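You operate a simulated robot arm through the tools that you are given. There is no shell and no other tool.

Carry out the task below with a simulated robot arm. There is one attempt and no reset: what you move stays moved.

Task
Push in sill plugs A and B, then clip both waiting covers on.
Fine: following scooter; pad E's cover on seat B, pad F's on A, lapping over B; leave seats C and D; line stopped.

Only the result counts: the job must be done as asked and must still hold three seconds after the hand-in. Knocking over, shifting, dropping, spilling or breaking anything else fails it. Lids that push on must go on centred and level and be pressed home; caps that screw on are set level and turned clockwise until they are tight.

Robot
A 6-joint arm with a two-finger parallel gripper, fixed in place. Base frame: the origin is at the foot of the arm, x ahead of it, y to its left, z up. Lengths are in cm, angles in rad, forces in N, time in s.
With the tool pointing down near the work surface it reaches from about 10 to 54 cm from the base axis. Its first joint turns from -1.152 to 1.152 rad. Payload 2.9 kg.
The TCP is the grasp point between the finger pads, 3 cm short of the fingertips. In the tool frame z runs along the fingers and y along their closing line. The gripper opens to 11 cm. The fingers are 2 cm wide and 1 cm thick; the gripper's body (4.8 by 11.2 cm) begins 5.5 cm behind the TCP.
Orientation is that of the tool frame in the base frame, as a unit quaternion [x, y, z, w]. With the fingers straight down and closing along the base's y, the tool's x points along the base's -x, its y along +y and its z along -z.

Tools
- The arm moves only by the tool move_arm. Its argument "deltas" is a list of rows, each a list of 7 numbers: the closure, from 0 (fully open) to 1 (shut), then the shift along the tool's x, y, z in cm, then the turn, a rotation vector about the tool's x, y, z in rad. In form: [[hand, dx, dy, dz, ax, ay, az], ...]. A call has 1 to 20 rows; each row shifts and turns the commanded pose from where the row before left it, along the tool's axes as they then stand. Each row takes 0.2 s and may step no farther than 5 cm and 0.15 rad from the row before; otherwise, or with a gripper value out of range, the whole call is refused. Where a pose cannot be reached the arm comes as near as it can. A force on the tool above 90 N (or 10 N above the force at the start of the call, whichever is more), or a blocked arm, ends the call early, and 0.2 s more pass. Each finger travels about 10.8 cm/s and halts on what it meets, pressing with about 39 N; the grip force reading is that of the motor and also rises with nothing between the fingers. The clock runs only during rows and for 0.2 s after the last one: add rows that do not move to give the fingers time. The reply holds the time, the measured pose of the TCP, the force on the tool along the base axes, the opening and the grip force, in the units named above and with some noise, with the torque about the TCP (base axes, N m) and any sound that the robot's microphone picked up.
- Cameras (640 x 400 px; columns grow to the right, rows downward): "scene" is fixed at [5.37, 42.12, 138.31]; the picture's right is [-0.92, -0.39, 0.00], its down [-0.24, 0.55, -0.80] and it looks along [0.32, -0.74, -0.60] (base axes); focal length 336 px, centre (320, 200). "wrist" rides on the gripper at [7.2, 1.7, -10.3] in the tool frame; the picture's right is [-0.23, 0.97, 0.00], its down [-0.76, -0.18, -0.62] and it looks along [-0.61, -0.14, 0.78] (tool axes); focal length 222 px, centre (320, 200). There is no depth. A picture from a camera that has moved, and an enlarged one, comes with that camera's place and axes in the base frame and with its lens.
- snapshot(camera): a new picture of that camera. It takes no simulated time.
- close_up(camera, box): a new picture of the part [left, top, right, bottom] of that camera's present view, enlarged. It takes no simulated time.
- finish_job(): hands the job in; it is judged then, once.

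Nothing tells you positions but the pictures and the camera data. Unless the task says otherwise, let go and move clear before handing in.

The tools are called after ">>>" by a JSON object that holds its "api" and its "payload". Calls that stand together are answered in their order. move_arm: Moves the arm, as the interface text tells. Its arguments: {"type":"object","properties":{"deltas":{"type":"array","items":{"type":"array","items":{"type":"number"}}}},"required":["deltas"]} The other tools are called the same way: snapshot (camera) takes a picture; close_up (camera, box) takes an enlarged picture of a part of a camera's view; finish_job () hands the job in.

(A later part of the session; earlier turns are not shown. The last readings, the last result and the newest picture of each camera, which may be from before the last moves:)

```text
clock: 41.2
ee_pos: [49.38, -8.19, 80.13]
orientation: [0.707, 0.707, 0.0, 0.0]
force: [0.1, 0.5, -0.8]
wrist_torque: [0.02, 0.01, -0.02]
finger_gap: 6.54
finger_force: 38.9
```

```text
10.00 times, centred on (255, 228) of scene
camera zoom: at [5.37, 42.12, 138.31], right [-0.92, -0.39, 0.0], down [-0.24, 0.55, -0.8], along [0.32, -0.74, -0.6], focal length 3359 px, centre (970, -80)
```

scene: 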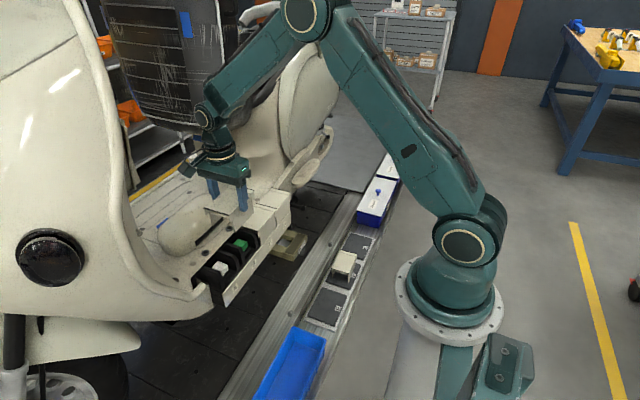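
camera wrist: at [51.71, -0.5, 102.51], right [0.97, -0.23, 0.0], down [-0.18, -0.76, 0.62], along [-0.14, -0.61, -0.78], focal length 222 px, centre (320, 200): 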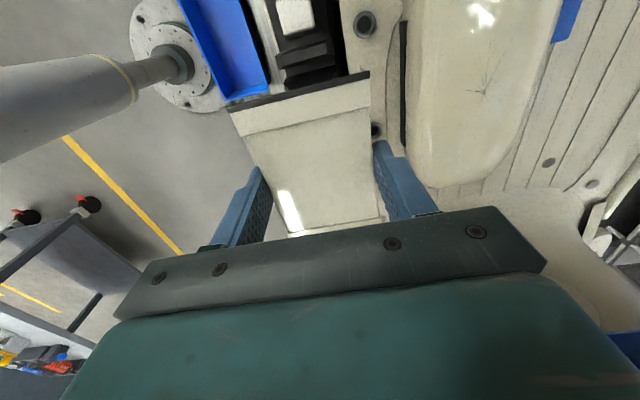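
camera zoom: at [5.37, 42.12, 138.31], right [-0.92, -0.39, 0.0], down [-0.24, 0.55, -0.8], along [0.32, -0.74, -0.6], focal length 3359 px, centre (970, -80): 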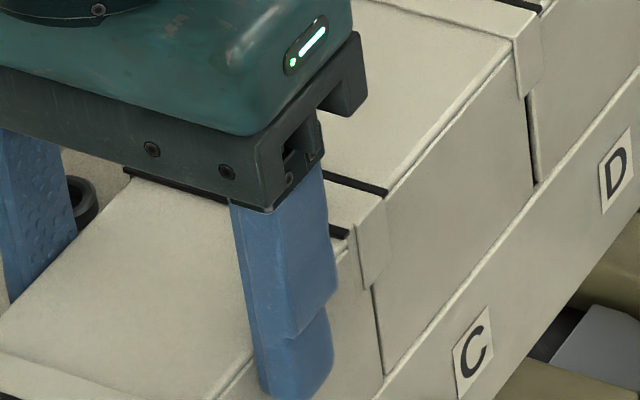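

C's end strip now shows just beside this cover's band, so the cover sits slightly too far toward C. I'll zoom to measure how much.

>>> {"api": "close_up", "payload": {"camera": "scene", "box": [255, 218, 275, 243]}}

>>> {"api": "close_up", "payload": {"camera": "scene", "box": [215, 215, 255, 260]}}

>>> {"api": "snapshot", "payload": {"camera": "wrist"}}

```text
16.00 times, centred on (265, 230) of scene
camera zoom: at [5.37, 42.12, 138.31], right [-0.92, -0.39, 0.0], down [-0.24, 0.55, -0.8], along [0.32, -0.74, -0.6], focal length 5374 px, centre (1200, -288)
```

zoom: 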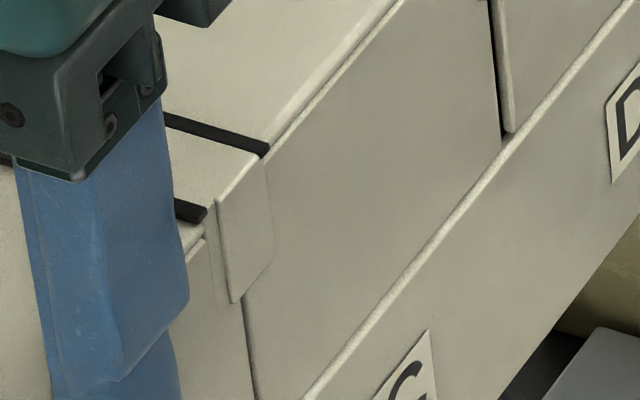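

```text
8.89 times, centred on (235, 238) of scene
camera zoom: at [5.37, 42.12, 138.31], right [-0.92, -0.39, 0.0], down [-0.24, 0.55, -0.8], along [0.32, -0.74, -0.6], focal length 2986 px, centre (1076, -133)
```

zoom: 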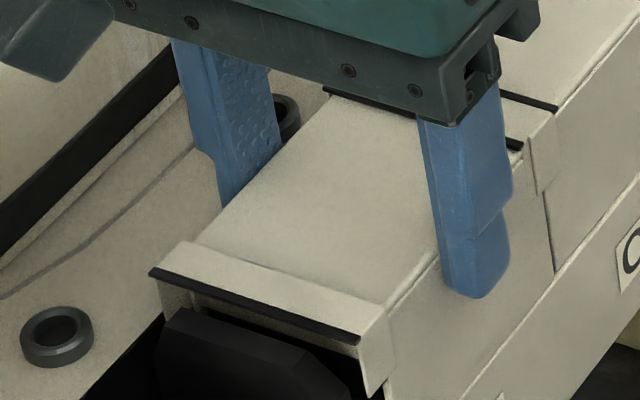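

```text
taken
camera wrist: at [51.32, -0.96, 90.43], right [0.97, -0.23, 0.0], down [-0.18, -0.76, 0.62], along [-0.14, -0.61, -0.78], focal length 222 px, centre (320, 200)
```

wrist: 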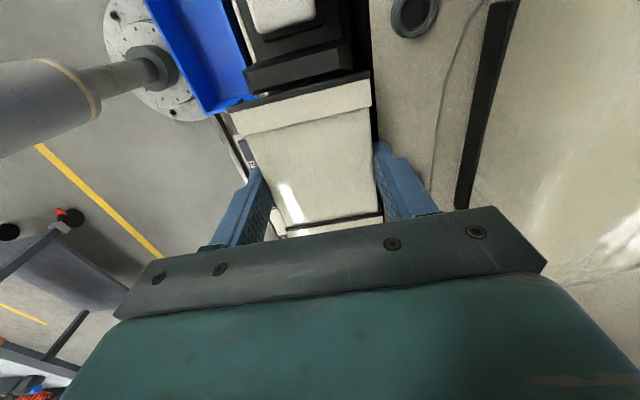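

The cover's centre reads about 0.15–0.25 cm too far toward C. I nudge it +y by 0.2 cm and re-check.

>>> {"api": "move_arm", "payload": {"deltas": [[1, 0.1, 0, 0, 0, 0, 0], [1, 0.1, 0, 0, 0, 0, 0], [1, 0, 0, 0, 0, 0, 0]]}}

>>> {"api": "close_up", "payload": {"camera": "scene", "box": [255, 218, 275, 243]}}

>>> {"api": "close_up", "payload": {"camera": "scene", "box": [265, 200, 285, 225]}}

```text
clock: 42.0
ee_pos: [49.46, -7.91, 80.15]
orientation: [0.707, 0.707, 0.0, -0.001]
force: [1.4, -0.3, -0.9]
wrist_torque: [0.02, 0.0, -0.02]
finger_gap: 6.55
finger_force: 38.8
```

```text
16.00 times, centred on (265, 230) of scene
camera zoom: at [5.37, 42.12, 138.31], right [-0.92, -0.39, 0.0], down [-0.24, 0.55, -0.8], along [0.32, -0.74, -0.6], focal length 5374 px, centre (1200, -288)
```

zoom: 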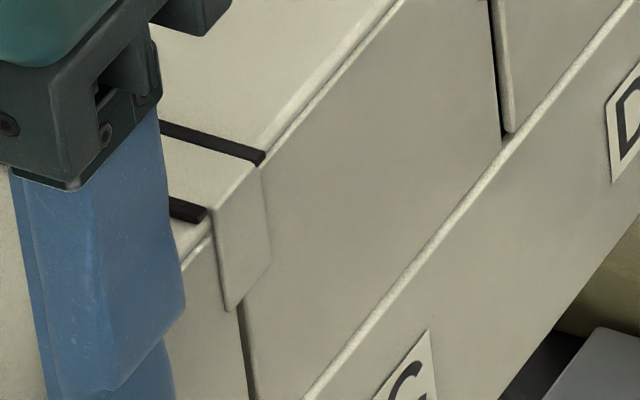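

```text
16.00 times, centred on (275, 212) of scene
camera zoom: at [5.37, 42.12, 138.31], right [-0.92, -0.39, 0.0], down [-0.24, 0.55, -0.8], along [0.32, -0.74, -0.6], focal length 5374 px, centre (1040, 0)
```

zoom: 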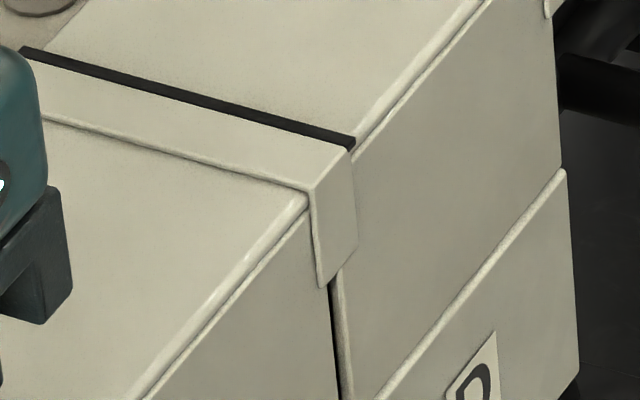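

By the same-camera comparison the cover is now within ~0.1 cm of C plus one pitch, with the same wall gap as C–D. I continue down in small steps watching force and torque.

>>> {"api": "move_arm", "payload": {"deltas": [[1, 0, 0, 0.15, 0, 0, 0], [1, 0, 0, 0.15, 0, 0, 0], [1, 0, 0, 0, 0, 0, 0]]}}

>>> {"api": "close_up", "payload": {"camera": "scene", "box": [255, 218, 275, 243]}}

```text
clock: 42.8
ee_pos: [49.51, -7.99, 80.01]
orientation: [0.706, 0.708, 0.001, 0.001]
force: [-7.0, 4.8, 22.0]
wrist_torque: [-0.15, 0.2, -0.08]
finger_gap: 6.55
finger_force: 38.8
```

```text
16.00 times, centred on (265, 230) of scene
camera zoom: at [5.32, 42.14, 138.31], right [-0.92, -0.39, 0.0], down [-0.24, 0.55, -0.8], along [0.32, -0.74, -0.6], focal length 5374 px, centre (1200, -288)
```

zoom: 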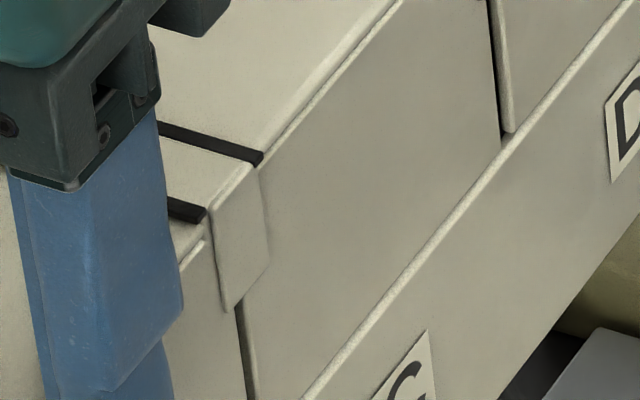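

Contact begins evenly (small torque), so the clips are meeting the ribs. I press a little further while still holding it level.

>>> {"api": "move_arm", "payload": {"deltas": [[1, 0, 0, 0.12, 0, 0, 0], [1, 0, 0, 0.12, 0, 0, 0], [1, 0, 0, 0, 0, 0, 0]]}}

>>> {"api": "close_up", "payload": {"camera": "scene", "box": [255, 218, 275, 243]}}

>>> {"api": "close_up", "payload": {"camera": "scene", "box": [215, 215, 255, 260]}}

```text
clock: 43.6
ee_pos: [49.57, -7.97, 79.79]
orientation: [0.707, 0.707, 0.001, 0.002]
force: [-5.8, -2.0, 30.3]
wrist_torque: [0.01, 0.22, -0.04]
finger_gap: 6.53
finger_force: 39.1
```

```text
16.00 times, centred on (265, 230) of scene
camera zoom: at [5.31, 42.13, 138.31], right [-0.92, -0.39, 0.0], down [-0.24, 0.55, -0.8], along [0.32, -0.74, -0.6], focal length 5374 px, centre (1200, -288)
```

zoom: 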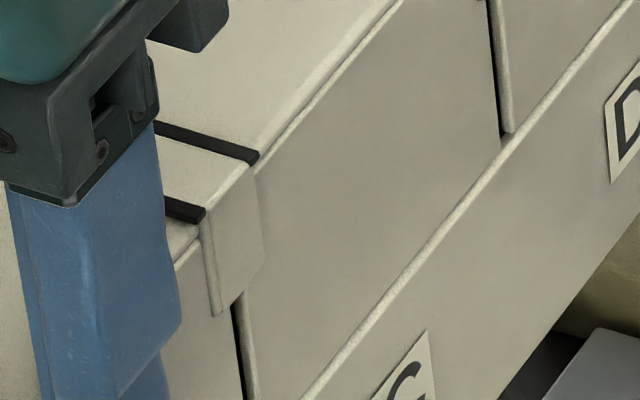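

```text
8.89 times, centred on (235, 238) of scene
camera zoom: at [5.31, 42.13, 138.31], right [-0.92, -0.39, 0.0], down [-0.24, 0.55, -0.8], along [0.32, -0.74, -0.6], focal length 2986 px, centre (1076, -133)
```

zoom: 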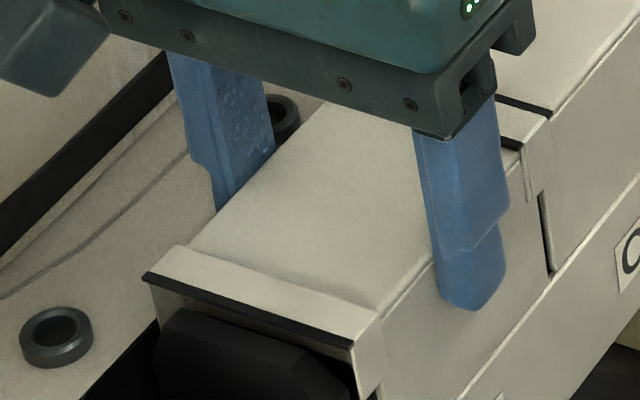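

It's moving down under moderate force. I keep pressing in small steps.

>>> {"api": "move_arm", "payload": {"deltas": [[1, 0, 0, 0.15, 0, 0, 0], [1, 0, 0, 0.15, 0, 0, 0], [1, 0, 0, 0, 0, 0, 0]]}}

>>> {"api": "close_up", "payload": {"camera": "scene", "box": [255, 218, 275, 243]}}

>>> {"api": "close_up", "payload": {"camera": "wrist", "box": [210, 0, 420, 230]}}

```text
clock: 44.4
ee_pos: [49.56, -8.02, 79.22]
orientation: [0.707, 0.707, 0.002, 0.002]
force: [0.6, -3.5, 23.1]
wrist_torque: [-0.03, 0.46, -0.08]
finger_gap: 6.54
finger_force: 39.3
```

```text
16.00 times, centred on (265, 230) of scene
camera zoom: at [5.34, 42.12, 138.31], right [-0.92, -0.39, 0.0], down [-0.24, 0.55, -0.8], along [0.32, -0.74, -0.6], focal length 5374 px, centre (1200, -288)
```

zoom: 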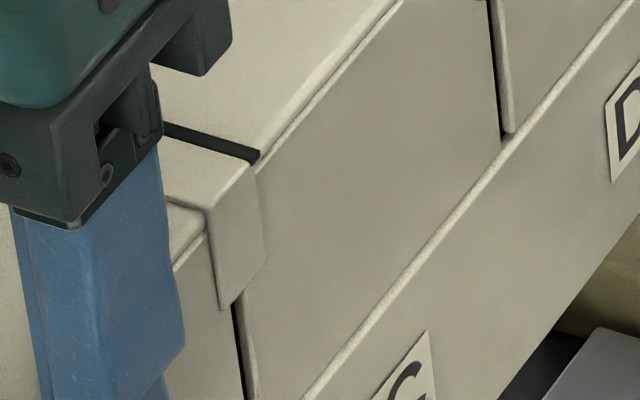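

```text
1.74 times, centred on (315, 115) of wrist
camera zoom: at [51.34, -0.75, 89.65], right [0.97, -0.23, 0.0], down [-0.18, -0.76, 0.62], along [-0.14, -0.61, -0.78], focal length 386 px, centre (329, 348)
```

zoom: 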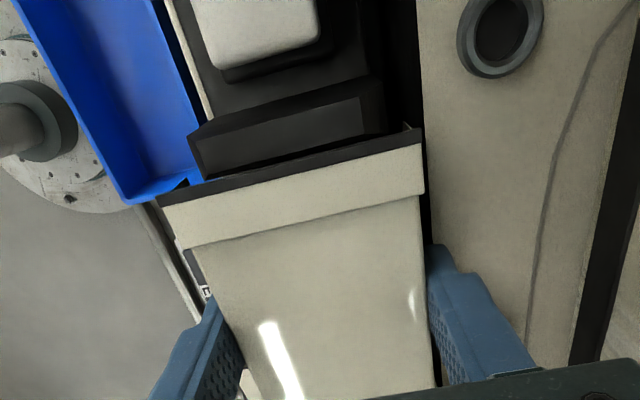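

The hand moved down 0.5 cm and C's strip is now hidden under this cover's band, as at C–D. I need to check whether the cover is level and whether the fingers slipped.

>>> {"api": "close_up", "payload": {"camera": "scene", "box": [215, 205, 275, 260]}}

>>> {"api": "close_up", "payload": {"camera": "scene", "box": [220, 235, 260, 270]}}

>>> {"api": "snapshot", "payload": {"camera": "wrist"}}

```text
7.27 times, centred on (245, 232) of scene
camera zoom: at [5.34, 42.12, 138.31], right [-0.92, -0.39, 0.0], down [-0.24, 0.55, -0.8], along [0.32, -0.74, -0.6], focal length 2443 px, centre (866, -36)
```

zoom: 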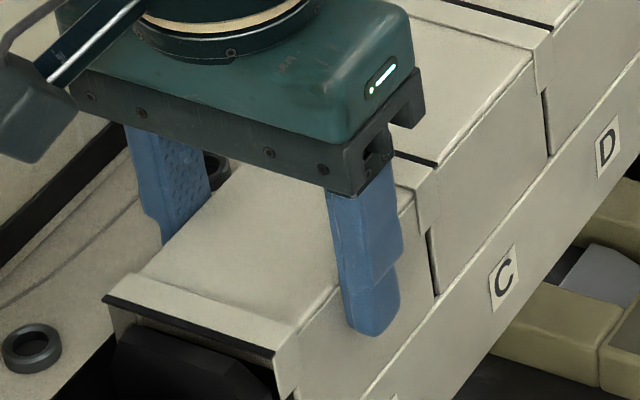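

```text
11.43 times, centred on (240, 252) of scene
camera zoom: at [5.34, 42.12, 138.31], right [-0.92, -0.39, 0.0], down [-0.24, 0.55, -0.8], along [0.32, -0.74, -0.6], focal length 3839 px, centre (1234, -400)
```

zoom: 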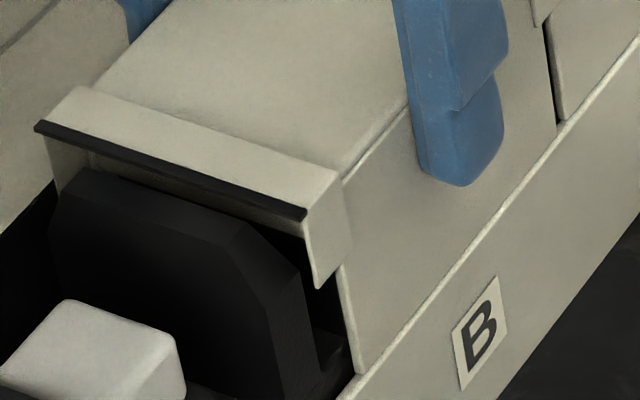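

```text
taken
camera wrist: at [51.34, -0.75, 89.65], right [0.97, -0.23, 0.0], down [-0.18, -0.76, 0.62], along [-0.14, -0.61, -0.78], focal length 222 px, centre (320, 200)
```

wrist: 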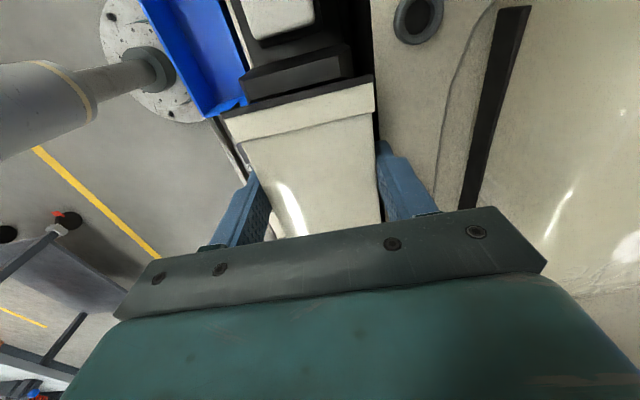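

The cover appears to be sitting on its clips at about C's height while the fingers slid. I'll open the fingers slightly, rise clear, and inspect it before pressing it home from the top.

>>> {"api": "move_arm", "payload": {"deltas": [[0.33, 0, 0, 0, 0, 0, 0], [0.33, 0, 0, 0, 0, 0, 0], [0.33, 0, 0, -0.5, 0, 0, 0], [0.33, 0, 0, -1, 0, 0, 0], [0.3, 0, 0, -2, 0, 0, 0], [0.3, 0, 0, -4, 0, 0, 0], [0.3, 0, 0, -4, 0, 0, 0], [0.3, 0, 0, 0, 0, 0, 0]]}}

>>> {"api": "close_up", "payload": {"camera": "scene", "box": [215, 200, 285, 260]}}

>>> {"api": "snapshot", "payload": {"camera": "wrist"}}

```text
clock: 46.2
ee_pos: [49.39, -7.72, 90.9]
orientation: [0.707, 0.707, 0.0, 0.001]
force: [0.6, 0.6, 0.2]
wrist_torque: [0.01, -0.03, 0.0]
finger_gap: 7.69
finger_force: 0.0
```

```text
6.67 times, centred on (250, 230) of scene
camera zoom: at [5.37, 42.12, 138.31], right [-0.92, -0.39, 0.0], down [-0.24, 0.55, -0.8], along [0.32, -0.74, -0.6], focal length 2239 px, centre (787, 0)
```

zoom: 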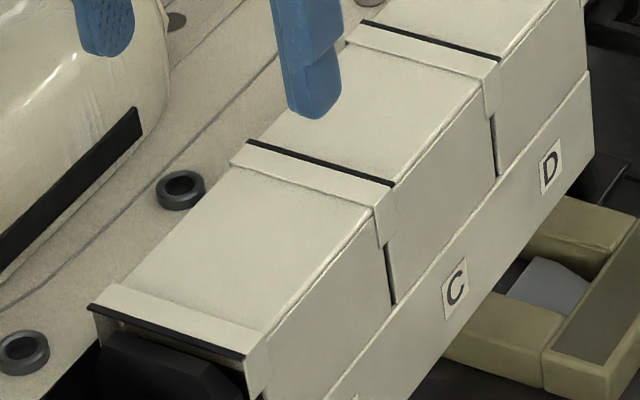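

```text
taken
camera wrist: at [51.11, -0.52, 101.14], right [0.97, -0.23, 0.0], down [-0.18, -0.76, 0.62], along [-0.14, -0.61, -0.78], focal length 222 px, centre (320, 200)
```

wrist: 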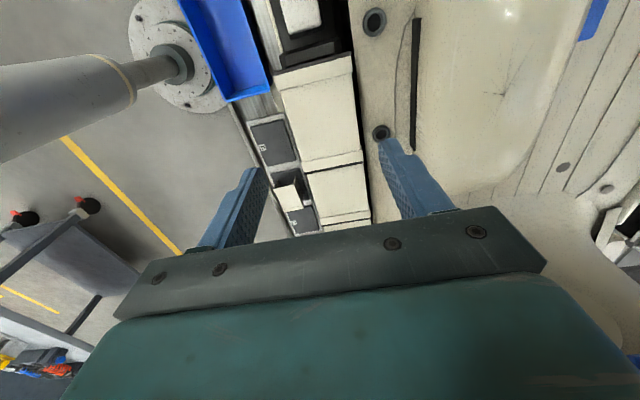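

Released and clear: cover B lines up with C and D very well. Zooming to judge level, height and the lap.

>>> {"api": "close_up", "payload": {"camera": "scene", "box": [240, 205, 280, 245]}}

>>> {"api": "close_up", "payload": {"camera": "scene", "box": [220, 230, 260, 270]}}

>>> {"api": "close_up", "payload": {"camera": "wrist", "box": [250, 40, 400, 240]}}

```text
10.00 times, centred on (260, 225) of scene
camera zoom: at [5.37, 42.12, 138.31], right [-0.92, -0.39, 0.0], down [-0.24, 0.55, -0.8], along [0.32, -0.74, -0.6], focal length 3359 px, centre (920, -50)
```

zoom: 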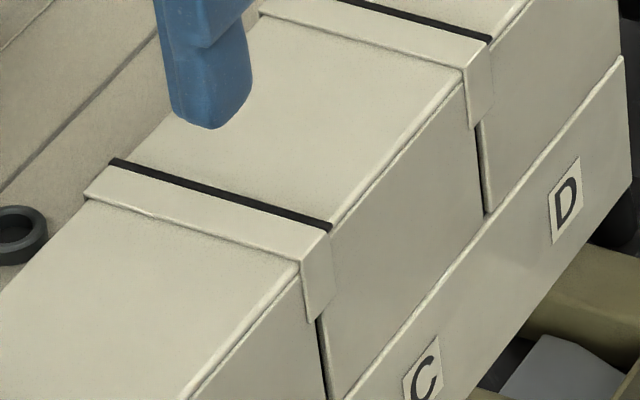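

```text
10.00 times, centred on (240, 250) of scene
camera zoom: at [5.37, 42.12, 138.31], right [-0.92, -0.39, 0.0], down [-0.24, 0.55, -0.8], along [0.32, -0.74, -0.6], focal length 3359 px, centre (1120, -300)
```

zoom: 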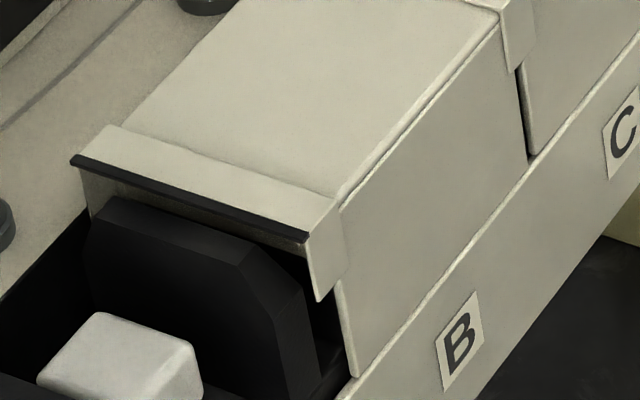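

```text
2.00 times, centred on (325, 140) of wrist
camera zoom: at [51.11, -0.52, 101.14], right [0.97, -0.23, 0.0], down [-0.18, -0.76, 0.62], along [-0.14, -0.61, -0.78], focal length 444 px, centre (310, 320)
```

zoom: 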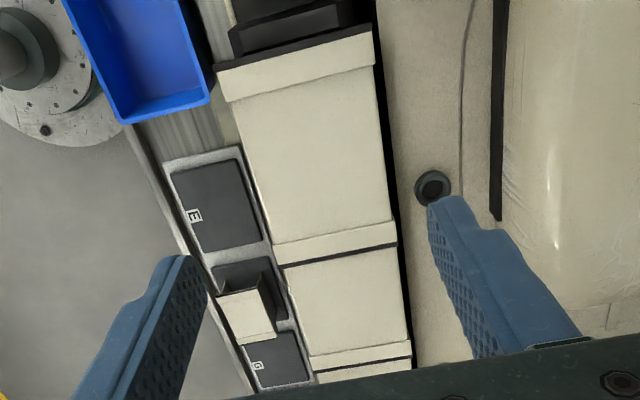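

B matches C–D exactly. To be sure it's fully home I'll shut the fingers and press on its top centre.

>>> {"api": "move_arm", "payload": {"deltas": [[1, -0.3, 0.2, 0, 0, 0, 0], [1, 0, 0, 0, 0, 0, 0], [1, 0, 0, 2, 0, 0, 0], [1, 0, 0, 2, 0, 0, 0], [1, 0, 0, 2, 0, 0, 0], [1, 0, 0, 2, 0, 0, 0], [1, 0, 0, 0, 0, 0, 0], [1, 0, 0, 0, 0, 0, 0]]}}

>>> {"api": "close_up", "payload": {"camera": "wrist", "box": [220, 30, 420, 230]}}

>>> {"api": "close_up", "payload": {"camera": "scene", "box": [215, 200, 285, 260]}}

```text
clock: 48.0
ee_pos: [49.64, -8.28, 82.65]
orientation: [0.707, 0.707, 0.0, 0.0]
force: [-0.1, 0.3, 0.3]
wrist_torque: [-0.01, 0.02, -0.01]
finger_gap: 0.0
finger_force: 37.2
```

```text
2.00 times, centred on (320, 130) of wrist
camera zoom: at [51.55, -0.99, 92.96], right [0.97, -0.23, 0.0], down [-0.18, -0.76, 0.62], along [-0.14, -0.61, -0.78], focal length 444 px, centre (320, 340)
```

zoom: 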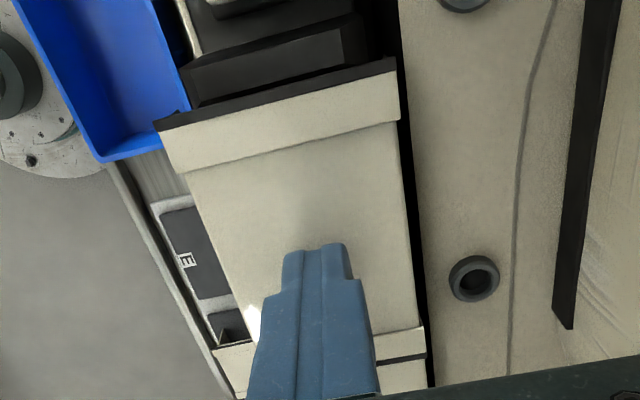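

```text
6.67 times, centred on (250, 230) of scene
camera zoom: at [5.37, 42.12, 138.31], right [-0.92, -0.39, 0.0], down [-0.24, 0.55, -0.8], along [0.32, -0.74, -0.6], focal length 2239 px, centre (787, 0)
```

zoom: 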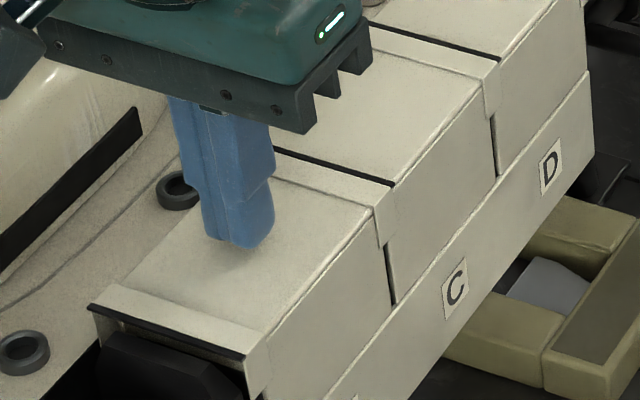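

The fingertips are centred over the cover; pressing down gently now.

>>> {"api": "move_arm", "payload": {"deltas": [[1, 0, 0, 0.25, 0, 0, 0], [1, 0, 0, 0.25, 0, 0, 0], [1, 0, 0, 0.25, 0, 0, 0], [1, 0, 0, 0.2, 0, 0, 0], [1, 0, 0, 0, 0, 0, 0]]}}

```text
clock: 49.2
ee_pos: [49.54, -8.32, 82.3]
orientation: [0.707, 0.707, 0.001, 0.002]
force: [-20.6, 1.1, 56.4]
wrist_torque: [0.09, 0.67, 0.03]
finger_gap: 0.0
finger_force: 37.2
```

Firm at 56 N with no give. A bit more to confirm it's bottomed.

>>> {"api": "move_arm", "payload": {"deltas": [[1, 0, 0, 0.1, 0, 0, 0], [1, 0, 0, 0.1, 0, 0, 0], [1, 0, 0, 0, 0, 0, 0]]}}

>>> {"api": "close_up", "payload": {"camera": "scene", "box": [215, 200, 285, 260]}}

```text
clock: 50.0
ee_pos: [49.74, -8.17, 82.25]
orientation: [0.706, 0.708, 0.003, 0.002]
force: [-21.5, 5.3, 64.0]
wrist_torque: [0.22, 0.64, -0.06]
finger_gap: 0.02
finger_force: 37.6
```

```text
6.67 times, centred on (250, 230) of scene
camera zoom: at [5.22, 42.15, 138.3], right [-0.92, -0.39, 0.0], down [-0.23, 0.55, -0.8], along [0.32, -0.74, -0.6], focal length 2239 px, centre (787, 0)
```

zoom: 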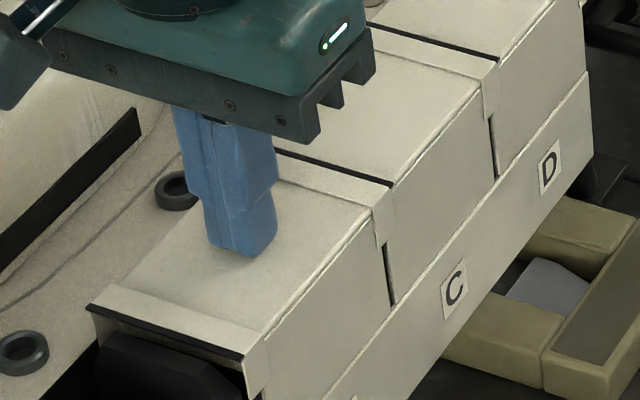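

I back off a little and compare B's +y end with how C's end sat against the neighbouring rib before.

>>> {"api": "move_arm", "payload": {"deltas": [[1, 0, 0, -0.5, 0, 0, 0], [1, 0, 0, -2, 0, 0, 0], [1, 0, 0, -4, 0, 0, 0], [1, 0, 0, -4, 0, 0, 0], [1, 0, 0, 0, 0, 0, 0]]}}

>>> {"api": "close_up", "payload": {"camera": "scene", "box": [225, 238, 255, 260]}}

>>> {"api": "close_up", "payload": {"camera": "scene", "box": [250, 218, 280, 240]}}

>>> {"api": "close_up", "payload": {"camera": "scene", "box": [262, 200, 292, 222]}}

```text
clock: 51.2
ee_pos: [49.81, -8.27, 92.03]
orientation: [0.707, 0.707, 0.0, -0.001]
force: [-0.9, -0.1, 1.0]
wrist_torque: [-0.01, 0.01, -0.02]
finger_gap: 0.0
finger_force: 38.0
```

```text
16.00 times, centred on (240, 249) of scene
camera zoom: at [5.37, 42.12, 138.31], right [-0.92, -0.39, 0.0], down [-0.24, 0.55, -0.8], along [0.32, -0.74, -0.6], focal length 5374 px, centre (1600, -584)
```

zoom: 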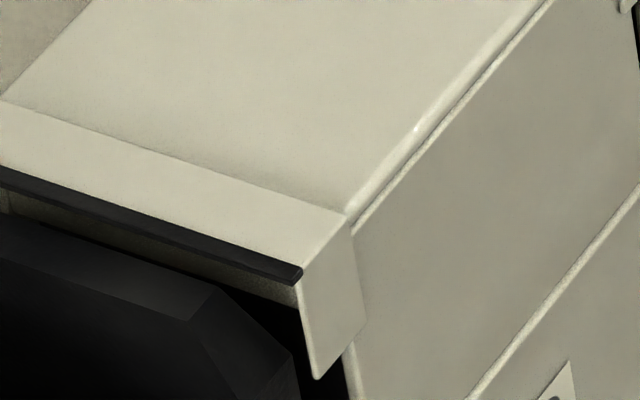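

```text
16.00 times, centred on (265, 229) of scene
camera zoom: at [5.37, 42.12, 138.31], right [-0.92, -0.39, 0.0], down [-0.24, 0.55, -0.8], along [0.32, -0.74, -0.6], focal length 5374 px, centre (1200, -264)
```

zoom: 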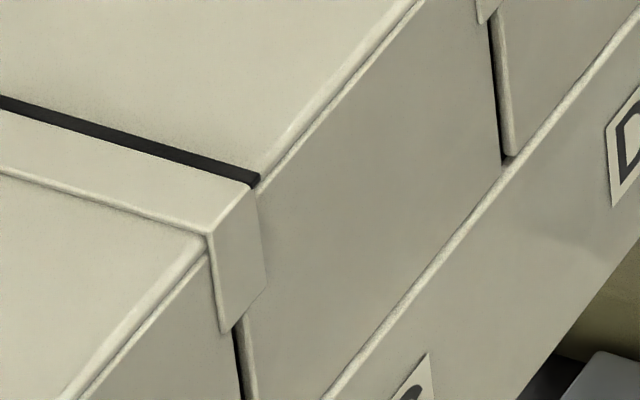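

```text
16.00 times, centred on (277, 211) of scene
camera zoom: at [5.37, 42.12, 138.31], right [-0.92, -0.39, 0.0], down [-0.24, 0.55, -0.8], along [0.32, -0.74, -0.6], focal length 5374 px, centre (1008, 24)
```

zoom: 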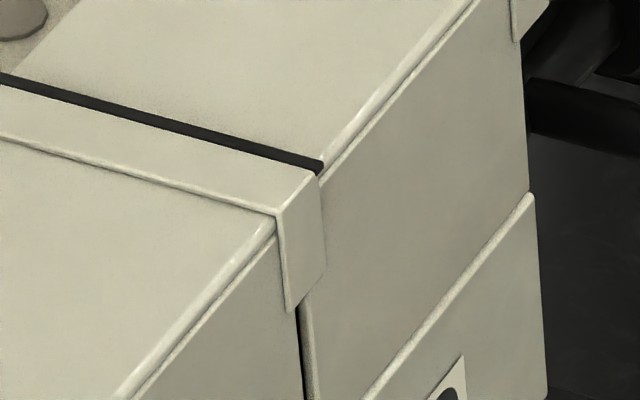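

B sits exactly like C (edges collinear, same gap and lap) and is firm. Now for pad F's cover: back in x, along to y≈−41, and down above it.

>>> {"api": "move_arm", "payload": {"deltas": [[1, 0, -4.6, 0, 0, 0, 0], [1, 0, -4.6, 0, 0, 0, 0], [1, 0, -4.6, 0, 0, 0, 0], [1, 0, -4.6, 0, 0, 0, 0], [0.2, -4.68, 0, 0, 0, 0, 0], [0.2, -4.68, 0, 0, 0, 0, 0], [0.2, -4.68, 0, 0, 0, 0, 0], [0.2, -4.68, 0, 0, 0, 0, 0], [0.2, -4.68, 0, 0, 0, 0, 0], [0.2, -4.68, 0, 0, 0, 0, 0], [0.2, -4.68, 0, 0, 0, 0, 0], [0.2, 0, 0, 4, 0, 0, 0], [0.2, 0, 0, 4, 0, 0, 0], [0.2, 0, 0, 4, 0, 0, 0], [0.2, 0, 0, 4, 0, 0, 0], [0.2, 0, 0, 4, 0, 0, 0], [0.2, 0, 0, 0, 0, 0, 0], [0.2, 0, 0, 0, 0, 0, 0]]}}

>>> {"api": "snapshot", "payload": {"camera": "wrist"}}

>>> {"api": "snapshot", "payload": {"camera": "scene"}}

```text
clock: 55.0
ee_pos: [30.86, -41.14, 72.23]
orientation: [0.707, 0.707, -0.001, 0.0]
force: [0.0, -0.2, -0.4]
wrist_torque: [-0.02, -0.02, 0.0]
finger_gap: 8.79
finger_force: 0.1
```

```text
taken
camera wrist: at [32.76, -33.94, 82.53], right [0.97, -0.23, 0.0], down [-0.18, -0.76, 0.62], along [-0.14, -0.61, -0.78], focal length 222 px, centre (320, 200)
```

wrist: 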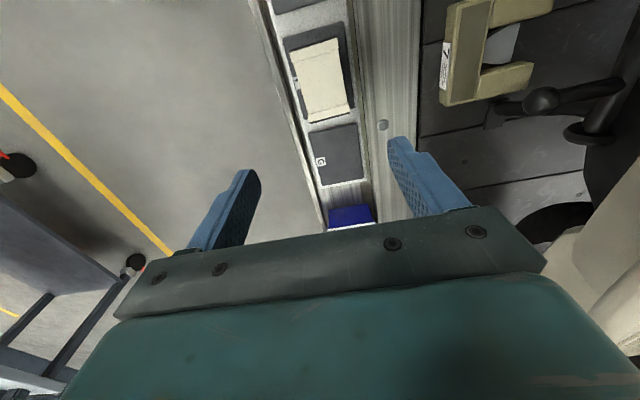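

```text
taken
```

scene: 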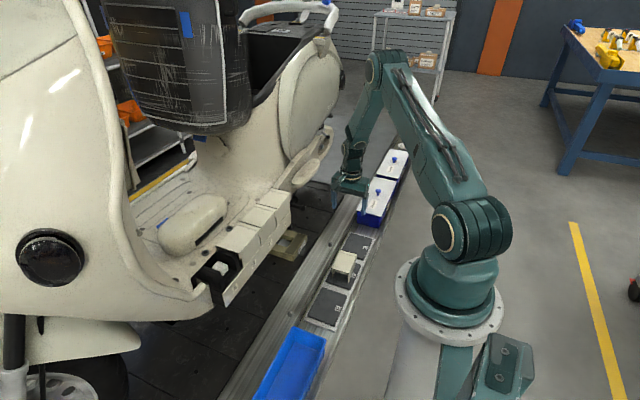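

I'm above pad F. Measuring the cover's centre and yaw from the wrist view.

>>> {"api": "close_up", "payload": {"camera": "wrist", "box": [265, 20, 375, 200]}}

>>> {"api": "close_up", "payload": {"camera": "wrist", "box": [270, 25, 370, 130]}}

```text
2.22 times, centred on (320, 110) of wrist
camera zoom: at [32.76, -33.94, 82.53], right [0.97, -0.23, 0.0], down [-0.18, -0.76, 0.62], along [-0.14, -0.61, -0.78], focal length 494 px, centre (320, 400)
```

zoom: 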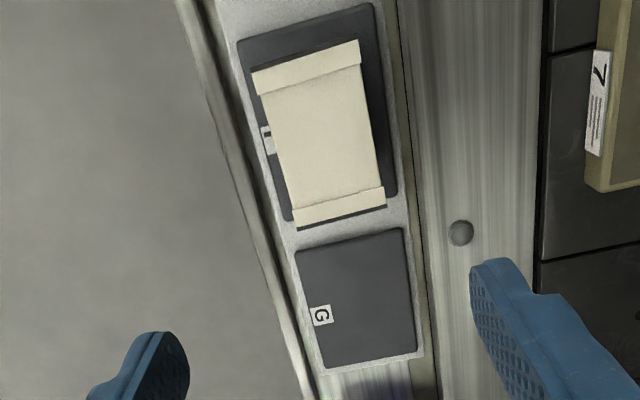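

```text
3.81 times, centred on (320, 78) of wrist
camera zoom: at [32.76, -33.94, 82.53], right [0.97, -0.23, 0.0], down [-0.18, -0.76, 0.62], along [-0.14, -0.61, -0.78], focal length 846 px, centre (320, 667)
```

zoom: 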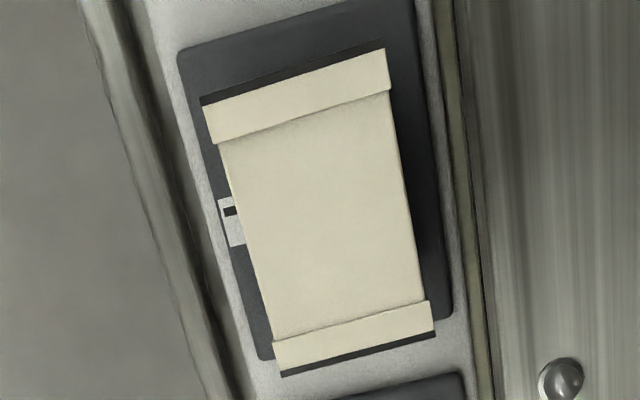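

Cover F's centre is about (31.35, −41.13). I shift +0.45 cm in x and descend to just above it.

>>> {"api": "move_arm", "payload": {"deltas": [[0.2, 0, 0.45, 0, 0, 0, 0], [0.2, 0, 0, 4, 0, 0, 0], [0.2, 0, 0, 4, 0, 0, 0], [0.2, 0, 0, 4, 0, 0, 0], [0.2, 0, 0, 4, 0, 0, 0], [0.2, 0, 0, 2.5, 0, 0, 0], [0.2, 0, 0, 0, 0, 0, 0], [0.2, 0, 0, 0, 0, 0, 0]]}}

>>> {"api": "close_up", "payload": {"camera": "wrist", "box": [220, 30, 420, 230]}}

>>> {"api": "close_up", "payload": {"camera": "scene", "box": [310, 220, 390, 300]}}

```text
clock: 56.8
ee_pos: [31.7, -41.1, 53.86]
orientation: [0.707, 0.707, 0.0, 0.001]
force: [0.1, 0.9, -0.3]
wrist_torque: [-0.05, 0.01, -0.02]
finger_gap: 8.82
finger_force: 0.1
```

```text
2.00 times, centred on (320, 130) of wrist
camera zoom: at [33.51, -33.84, 64.16], right [0.97, -0.23, 0.0], down [-0.18, -0.76, 0.62], along [-0.14, -0.61, -0.78], focal length 444 px, centre (320, 340)
```

zoom: 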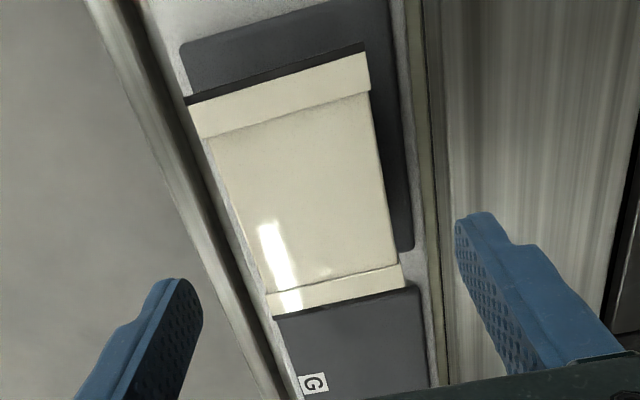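

```text
5.00 times, centred on (350, 260) of scene
camera zoom: at [5.37, 42.12, 138.31], right [-0.92, -0.39, 0.0], down [-0.24, 0.55, -0.8], along [0.32, -0.74, -0.6], focal length 1679 px, centre (170, -100)
```

zoom: 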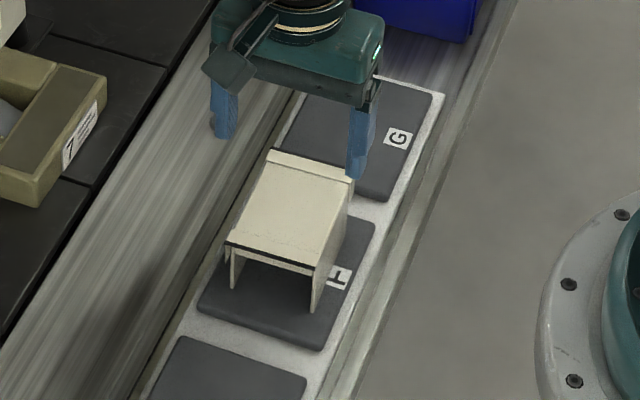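

F's cover centre reads (31.37, −41.08); I shift −0.28 cm in x and lower to the grip height.

>>> {"api": "move_arm", "payload": {"deltas": [[0.2, 0, -0.28, 2.5, 0, 0, 0], [0.2, 0, 0, 2.5, 0, 0, 0], [0.2, 0, 0, 1.6, 0, 0, 0], [0.2, 0, 0, 0.8, 0, 0, 0], [0.2, 0, 0, 0, 0, 0, 0], [0.2, 0, 0, 0, 0, 0, 0]]}}

>>> {"api": "close_up", "payload": {"camera": "wrist", "box": [200, 50, 440, 250]}}

>>> {"api": "close_up", "payload": {"camera": "scene", "box": [320, 230, 380, 290]}}

```text
clock: 58.2
ee_pos: [31.39, -40.93, 46.54]
orientation: [0.707, 0.708, 0.0, 0.001]
force: [-0.2, -0.5, -0.1]
wrist_torque: [0.0, 0.02, -0.01]
finger_gap: 8.79
finger_force: 0.1
```

```text
2.00 times, centred on (320, 150) of wrist
camera zoom: at [33.19, -33.83, 56.79], right [0.97, -0.23, 0.0], down [-0.18, -0.76, 0.62], along [-0.14, -0.61, -0.78], focal length 444 px, centre (320, 300)
```

zoom: 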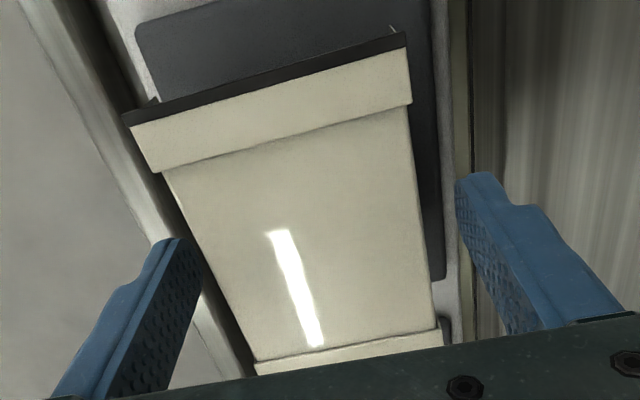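

```text
6.67 times, centred on (350, 260) of scene
camera zoom: at [5.37, 42.12, 138.31], right [-0.92, -0.39, 0.0], down [-0.24, 0.55, -0.8], along [0.32, -0.74, -0.6], focal length 2239 px, centre (120, -200)
```

zoom: 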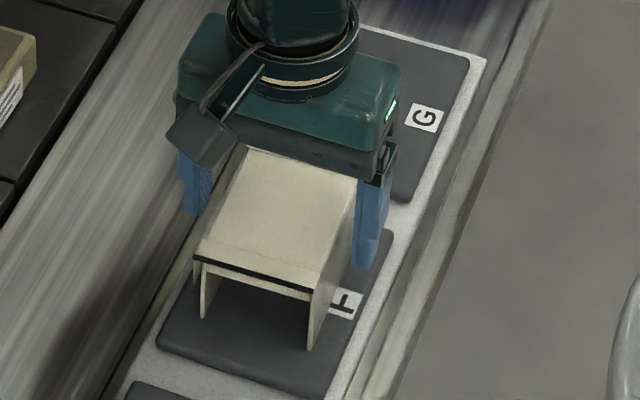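

Good straddle. Closing on cover F.

>>> {"api": "move_arm", "payload": {"deltas": [[0.3, 0, 0, 0.1, 0, 0, 0], [0.35, 0, 0, 0, 0, 0, 0], [0.4, 0, 0, 0, 0, 0, 0], [1, 0, 0, 0, 0, 0, 0], [1, 0, 0, 0, 0, 0, 0], [1, 0, 0, 0, 0, 0, 0]]}}

>>> {"api": "close_up", "payload": {"camera": "wrist", "box": [200, 50, 440, 250]}}

>>> {"api": "close_up", "payload": {"camera": "scene", "box": [320, 230, 380, 290]}}

```text
clock: 59.6
ee_pos: [31.44, -41.04, 46.35]
orientation: [0.708, 0.707, -0.001, 0.0]
force: [0.2, -0.4, 1.3]
wrist_torque: [0.05, 0.05, 0.04]
finger_gap: 6.56
finger_force: 38.8
```

```text
2.00 times, centred on (320, 150) of wrist
camera zoom: at [33.25, -33.92, 56.61], right [0.97, -0.23, 0.0], down [-0.18, -0.76, 0.62], along [-0.14, -0.61, -0.78], focal length 444 px, centre (320, 300)
```

zoom: 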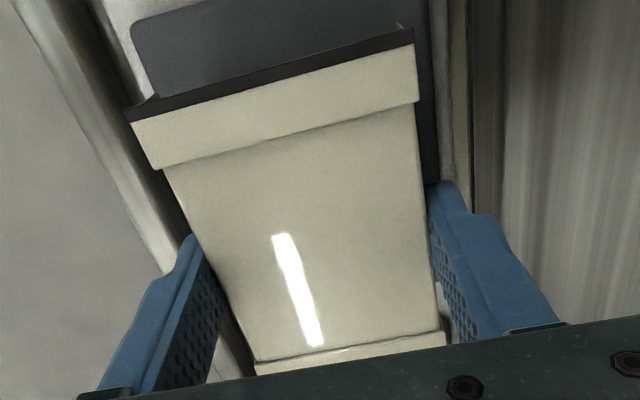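

```text
6.67 times, centred on (350, 260) of scene
camera zoom: at [5.37, 42.12, 138.31], right [-0.92, -0.39, 0.0], down [-0.24, 0.55, -0.8], along [0.32, -0.74, -0.6], focal length 2239 px, centre (120, -200)
```

zoom: 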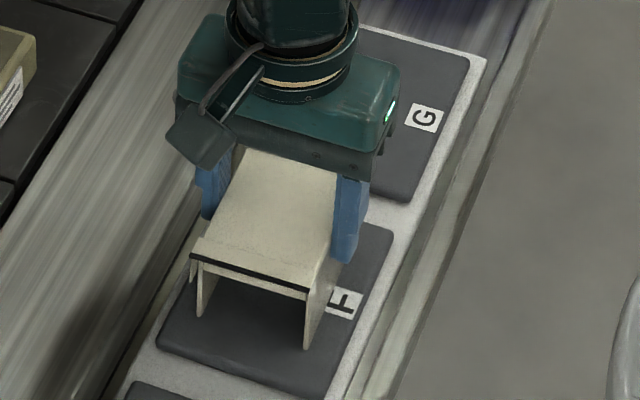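

F's cover is gripped (6.56 cm gap). I lift it straight up, then carry it over toward seat A.

>>> {"api": "move_arm", "payload": {"deltas": [[1, 0, 0, -0.5, 0, 0, 0], [1, 0, 0, -1.5, 0, 0, 0], [1, 0, 0, -3, 0, 0, 0], [1, 0, 0, -4.1, 0, 0, 0], [1, 0, 0, -4.1, 0, 0, 0], [1, 0, 0, -4.1, 0, 0, 0], [1, 0, 0, -4.1, 0, 0, 0], [1, 0, 0, -4.1, 0, 0, 0], [1, 0, 0, -4.1, 0, 0, 0], [1, 0, 0, -4.1, 0, 0, 0], [1, 0, 0, -4.1, 0, 0, 0], [1, 0, 0, -4.1, 0, 0, 0], [1, 0, 0, -4, 0, 0, 0], [1, 0, 0, 0, 0, 0, 0]]}}

>>> {"api": "snapshot", "payload": {"camera": "scene"}}

```text
clock: 62.6
ee_pos: [31.44, -40.95, 92.3]
orientation: [0.707, 0.707, 0.0, 0.0]
force: [0.4, 0.5, -1.8]
wrist_torque: [0.03, 0.01, 0.05]
finger_gap: 6.56
finger_force: 39.0
```

```text
taken
```

scene: 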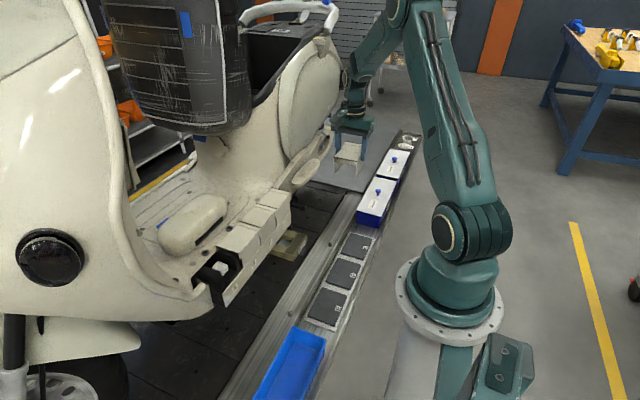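

The cover hangs level. I move along +y first, then diagonally over seat A at z≈92.

>>> {"api": "move_arm", "payload": {"deltas": [[1, 4.17, 0, 0, 0, 0, 0], [1, 4.17, 0, 0, 0, 0, 0], [1, 4.17, 0, 0, 0, 0, 0], [1, 4.17, 0, 0, 0, 0, 0], [1, 4.17, 0, 0, 0, 0, 0], [1, 4.17, 0, 0, 0, 0, 0], [1, 3.33, 3.62, 0, 0, 0, 0], [1, 3.33, 3.62, 0, 0, 0, 0], [1, 3.33, 3.62, 0, 0, 0, 0], [1, 3.33, 3.62, 0, 0, 0, 0], [1, 3.33, 3.62, 0, 0, 0, 0], [1, 0, 0, 0, 0, 0, 0], [1, 0, 0, 0, 0, 0, 0]]}}

>>> {"api": "snapshot", "payload": {"camera": "wrist"}}

>>> {"api": "snapshot", "payload": {"camera": "scene"}}

```text
clock: 65.4
ee_pos: [49.87, 0.72, 92.31]
orientation: [0.707, 0.707, 0.0, 0.0]
force: [0.2, 0.0, -1.1]
wrist_torque: [0.02, 0.0, -0.05]
finger_gap: 6.52
finger_force: 38.7
```

```text
taken
camera wrist: at [51.64, 7.93, 102.48], right [0.97, -0.23, 0.0], down [-0.18, -0.76, 0.62], along [-0.14, -0.61, -0.78], focal length 222 px, centre (320, 200)
```

wrist: 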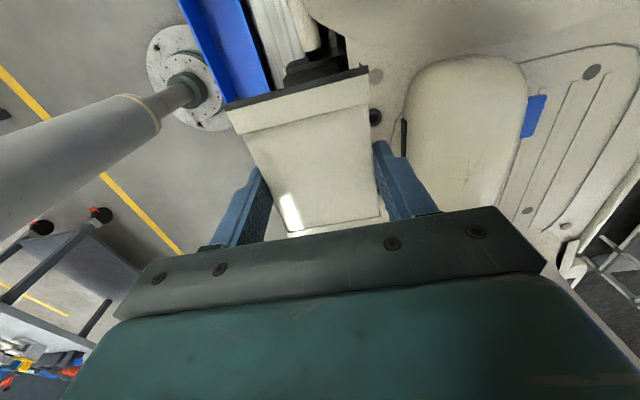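

```text
taken
```

scene: 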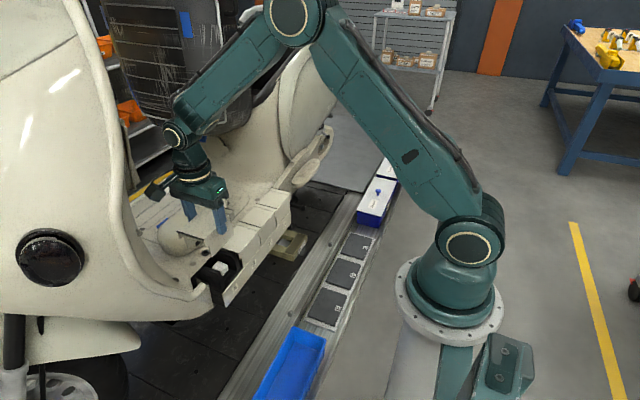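

Over seat A with good clearance. I correct slightly and lower to just above the ribs.

>>> {"api": "move_arm", "payload": {"deltas": [[1, -0.05, -0.3, 2, 0, 0, 0], [1, 0, 0, 2, 0, 0, 0], [1, 0, 0, 2, 0, 0, 0], [1, 0, 0, 1, 0, 0, 0], [1, 0, 0, 0, 0, 0, 0], [1, 0, 0, 0, 0, 0, 0]]}}

>>> {"api": "close_up", "payload": {"camera": "scene", "box": [185, 210, 265, 290]}}

>>> {"api": "snapshot", "payload": {"camera": "wrist"}}

>>> {"api": "snapshot", "payload": {"camera": "scene"}}

```text
clock: 66.8
ee_pos: [49.18, 0.56, 85.28]
orientation: [0.707, 0.707, 0.0, 0.0]
force: [0.3, -0.5, -1.0]
wrist_torque: [-0.01, -0.01, -0.01]
finger_gap: 6.57
finger_force: 39.5
```

```text
5.00 times, centred on (225, 250) of scene
camera zoom: at [5.37, 42.12, 138.31], right [-0.92, -0.39, 0.0], down [-0.24, 0.55, -0.8], along [0.32, -0.74, -0.6], focal length 1679 px, centre (795, -50)
```

zoom: 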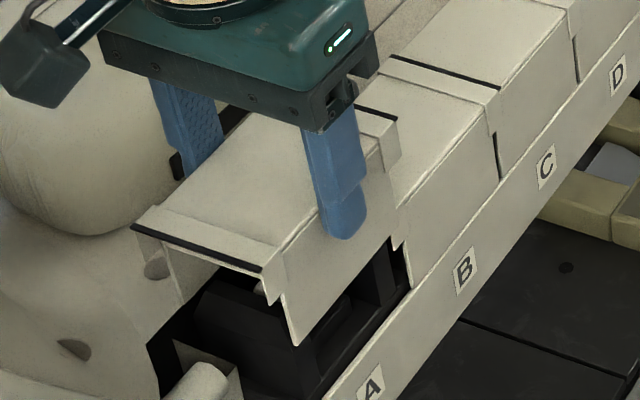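

```text
taken
camera wrist: at [51.11, 7.74, 95.5], right [0.97, -0.23, 0.0], down [-0.18, -0.76, 0.62], along [-0.14, -0.61, -0.78], focal length 222 px, centre (320, 200)
```

wrist: 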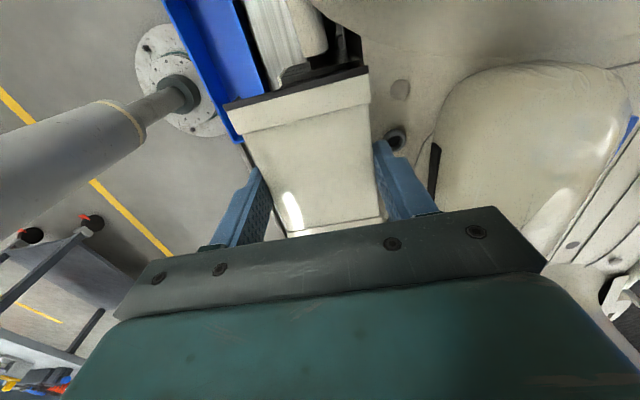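

```text
taken
```

scene: 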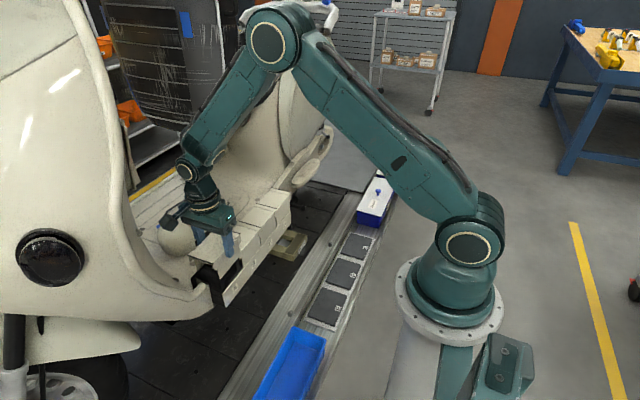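

x needs +0.35 cm. I correct and lower to where the walls start straddling the ribs, then compare with B.

>>> {"api": "move_arm", "payload": {"deltas": [[1, 0.08, 0.35, 0.4, 0, 0, 0], [1, 0, 0, 0.5, 0, 0, 0], [1, 0, 0, 0, 0, 0, 0], [1, 0, 0, 0, 0, 0, 0]]}}

>>> {"api": "move_arm", "payload": {"deltas": [[1, 0, 0, 0, 0, 0, 0]]}}

>>> {"api": "close_up", "payload": {"camera": "scene", "box": [205, 220, 265, 280]}}

>>> {"api": "close_up", "payload": {"camera": "wrist", "box": [200, 0, 440, 150]}}

```text
clock: 67.8
ee_pos: [49.64, 0.73, 84.2]
orientation: [0.707, 0.707, 0.0, 0.0]
force: [0.8, -0.3, -1.1]
wrist_torque: [0.01, 0.01, 0.01]
finger_gap: 6.56
finger_force: 39.2
```

```text
clock: 68.2
ee_pos: [49.51, 0.6, 84.24]
orientation: [0.707, 0.707, 0.0, 0.0]
force: [-0.5, -0.3, -1.1]
wrist_torque: [0.0, 0.0, 0.0]
finger_gap: 6.54
finger_force: 38.7
```

```text
6.67 times, centred on (235, 250) of scene
camera zoom: at [5.37, 42.12, 138.31], right [-0.92, -0.39, 0.0], down [-0.24, 0.55, -0.8], along [0.32, -0.74, -0.6], focal length 2239 px, centre (887, -133)
```

zoom: 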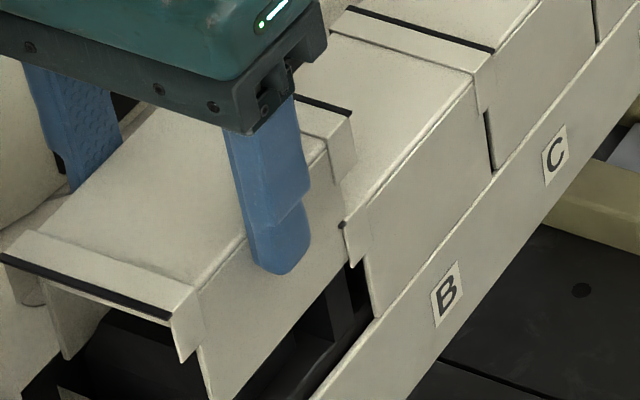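

```text
2.67 times, centred on (320, 75) of wrist
camera zoom: at [51.38, 7.91, 94.5], right [0.97, -0.23, 0.0], down [-0.18, -0.76, 0.62], along [-0.14, -0.61, -0.78], focal length 592 px, centre (320, 533)
```

zoom: 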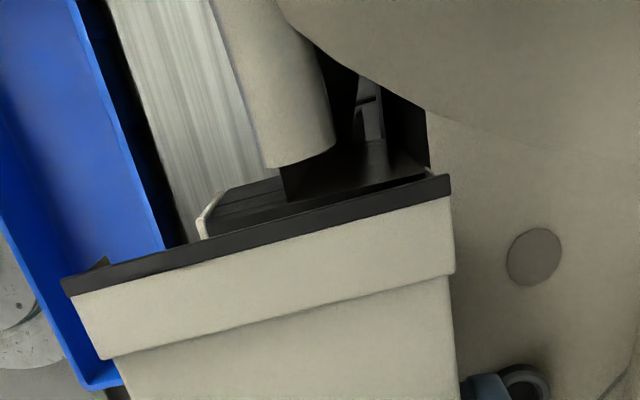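

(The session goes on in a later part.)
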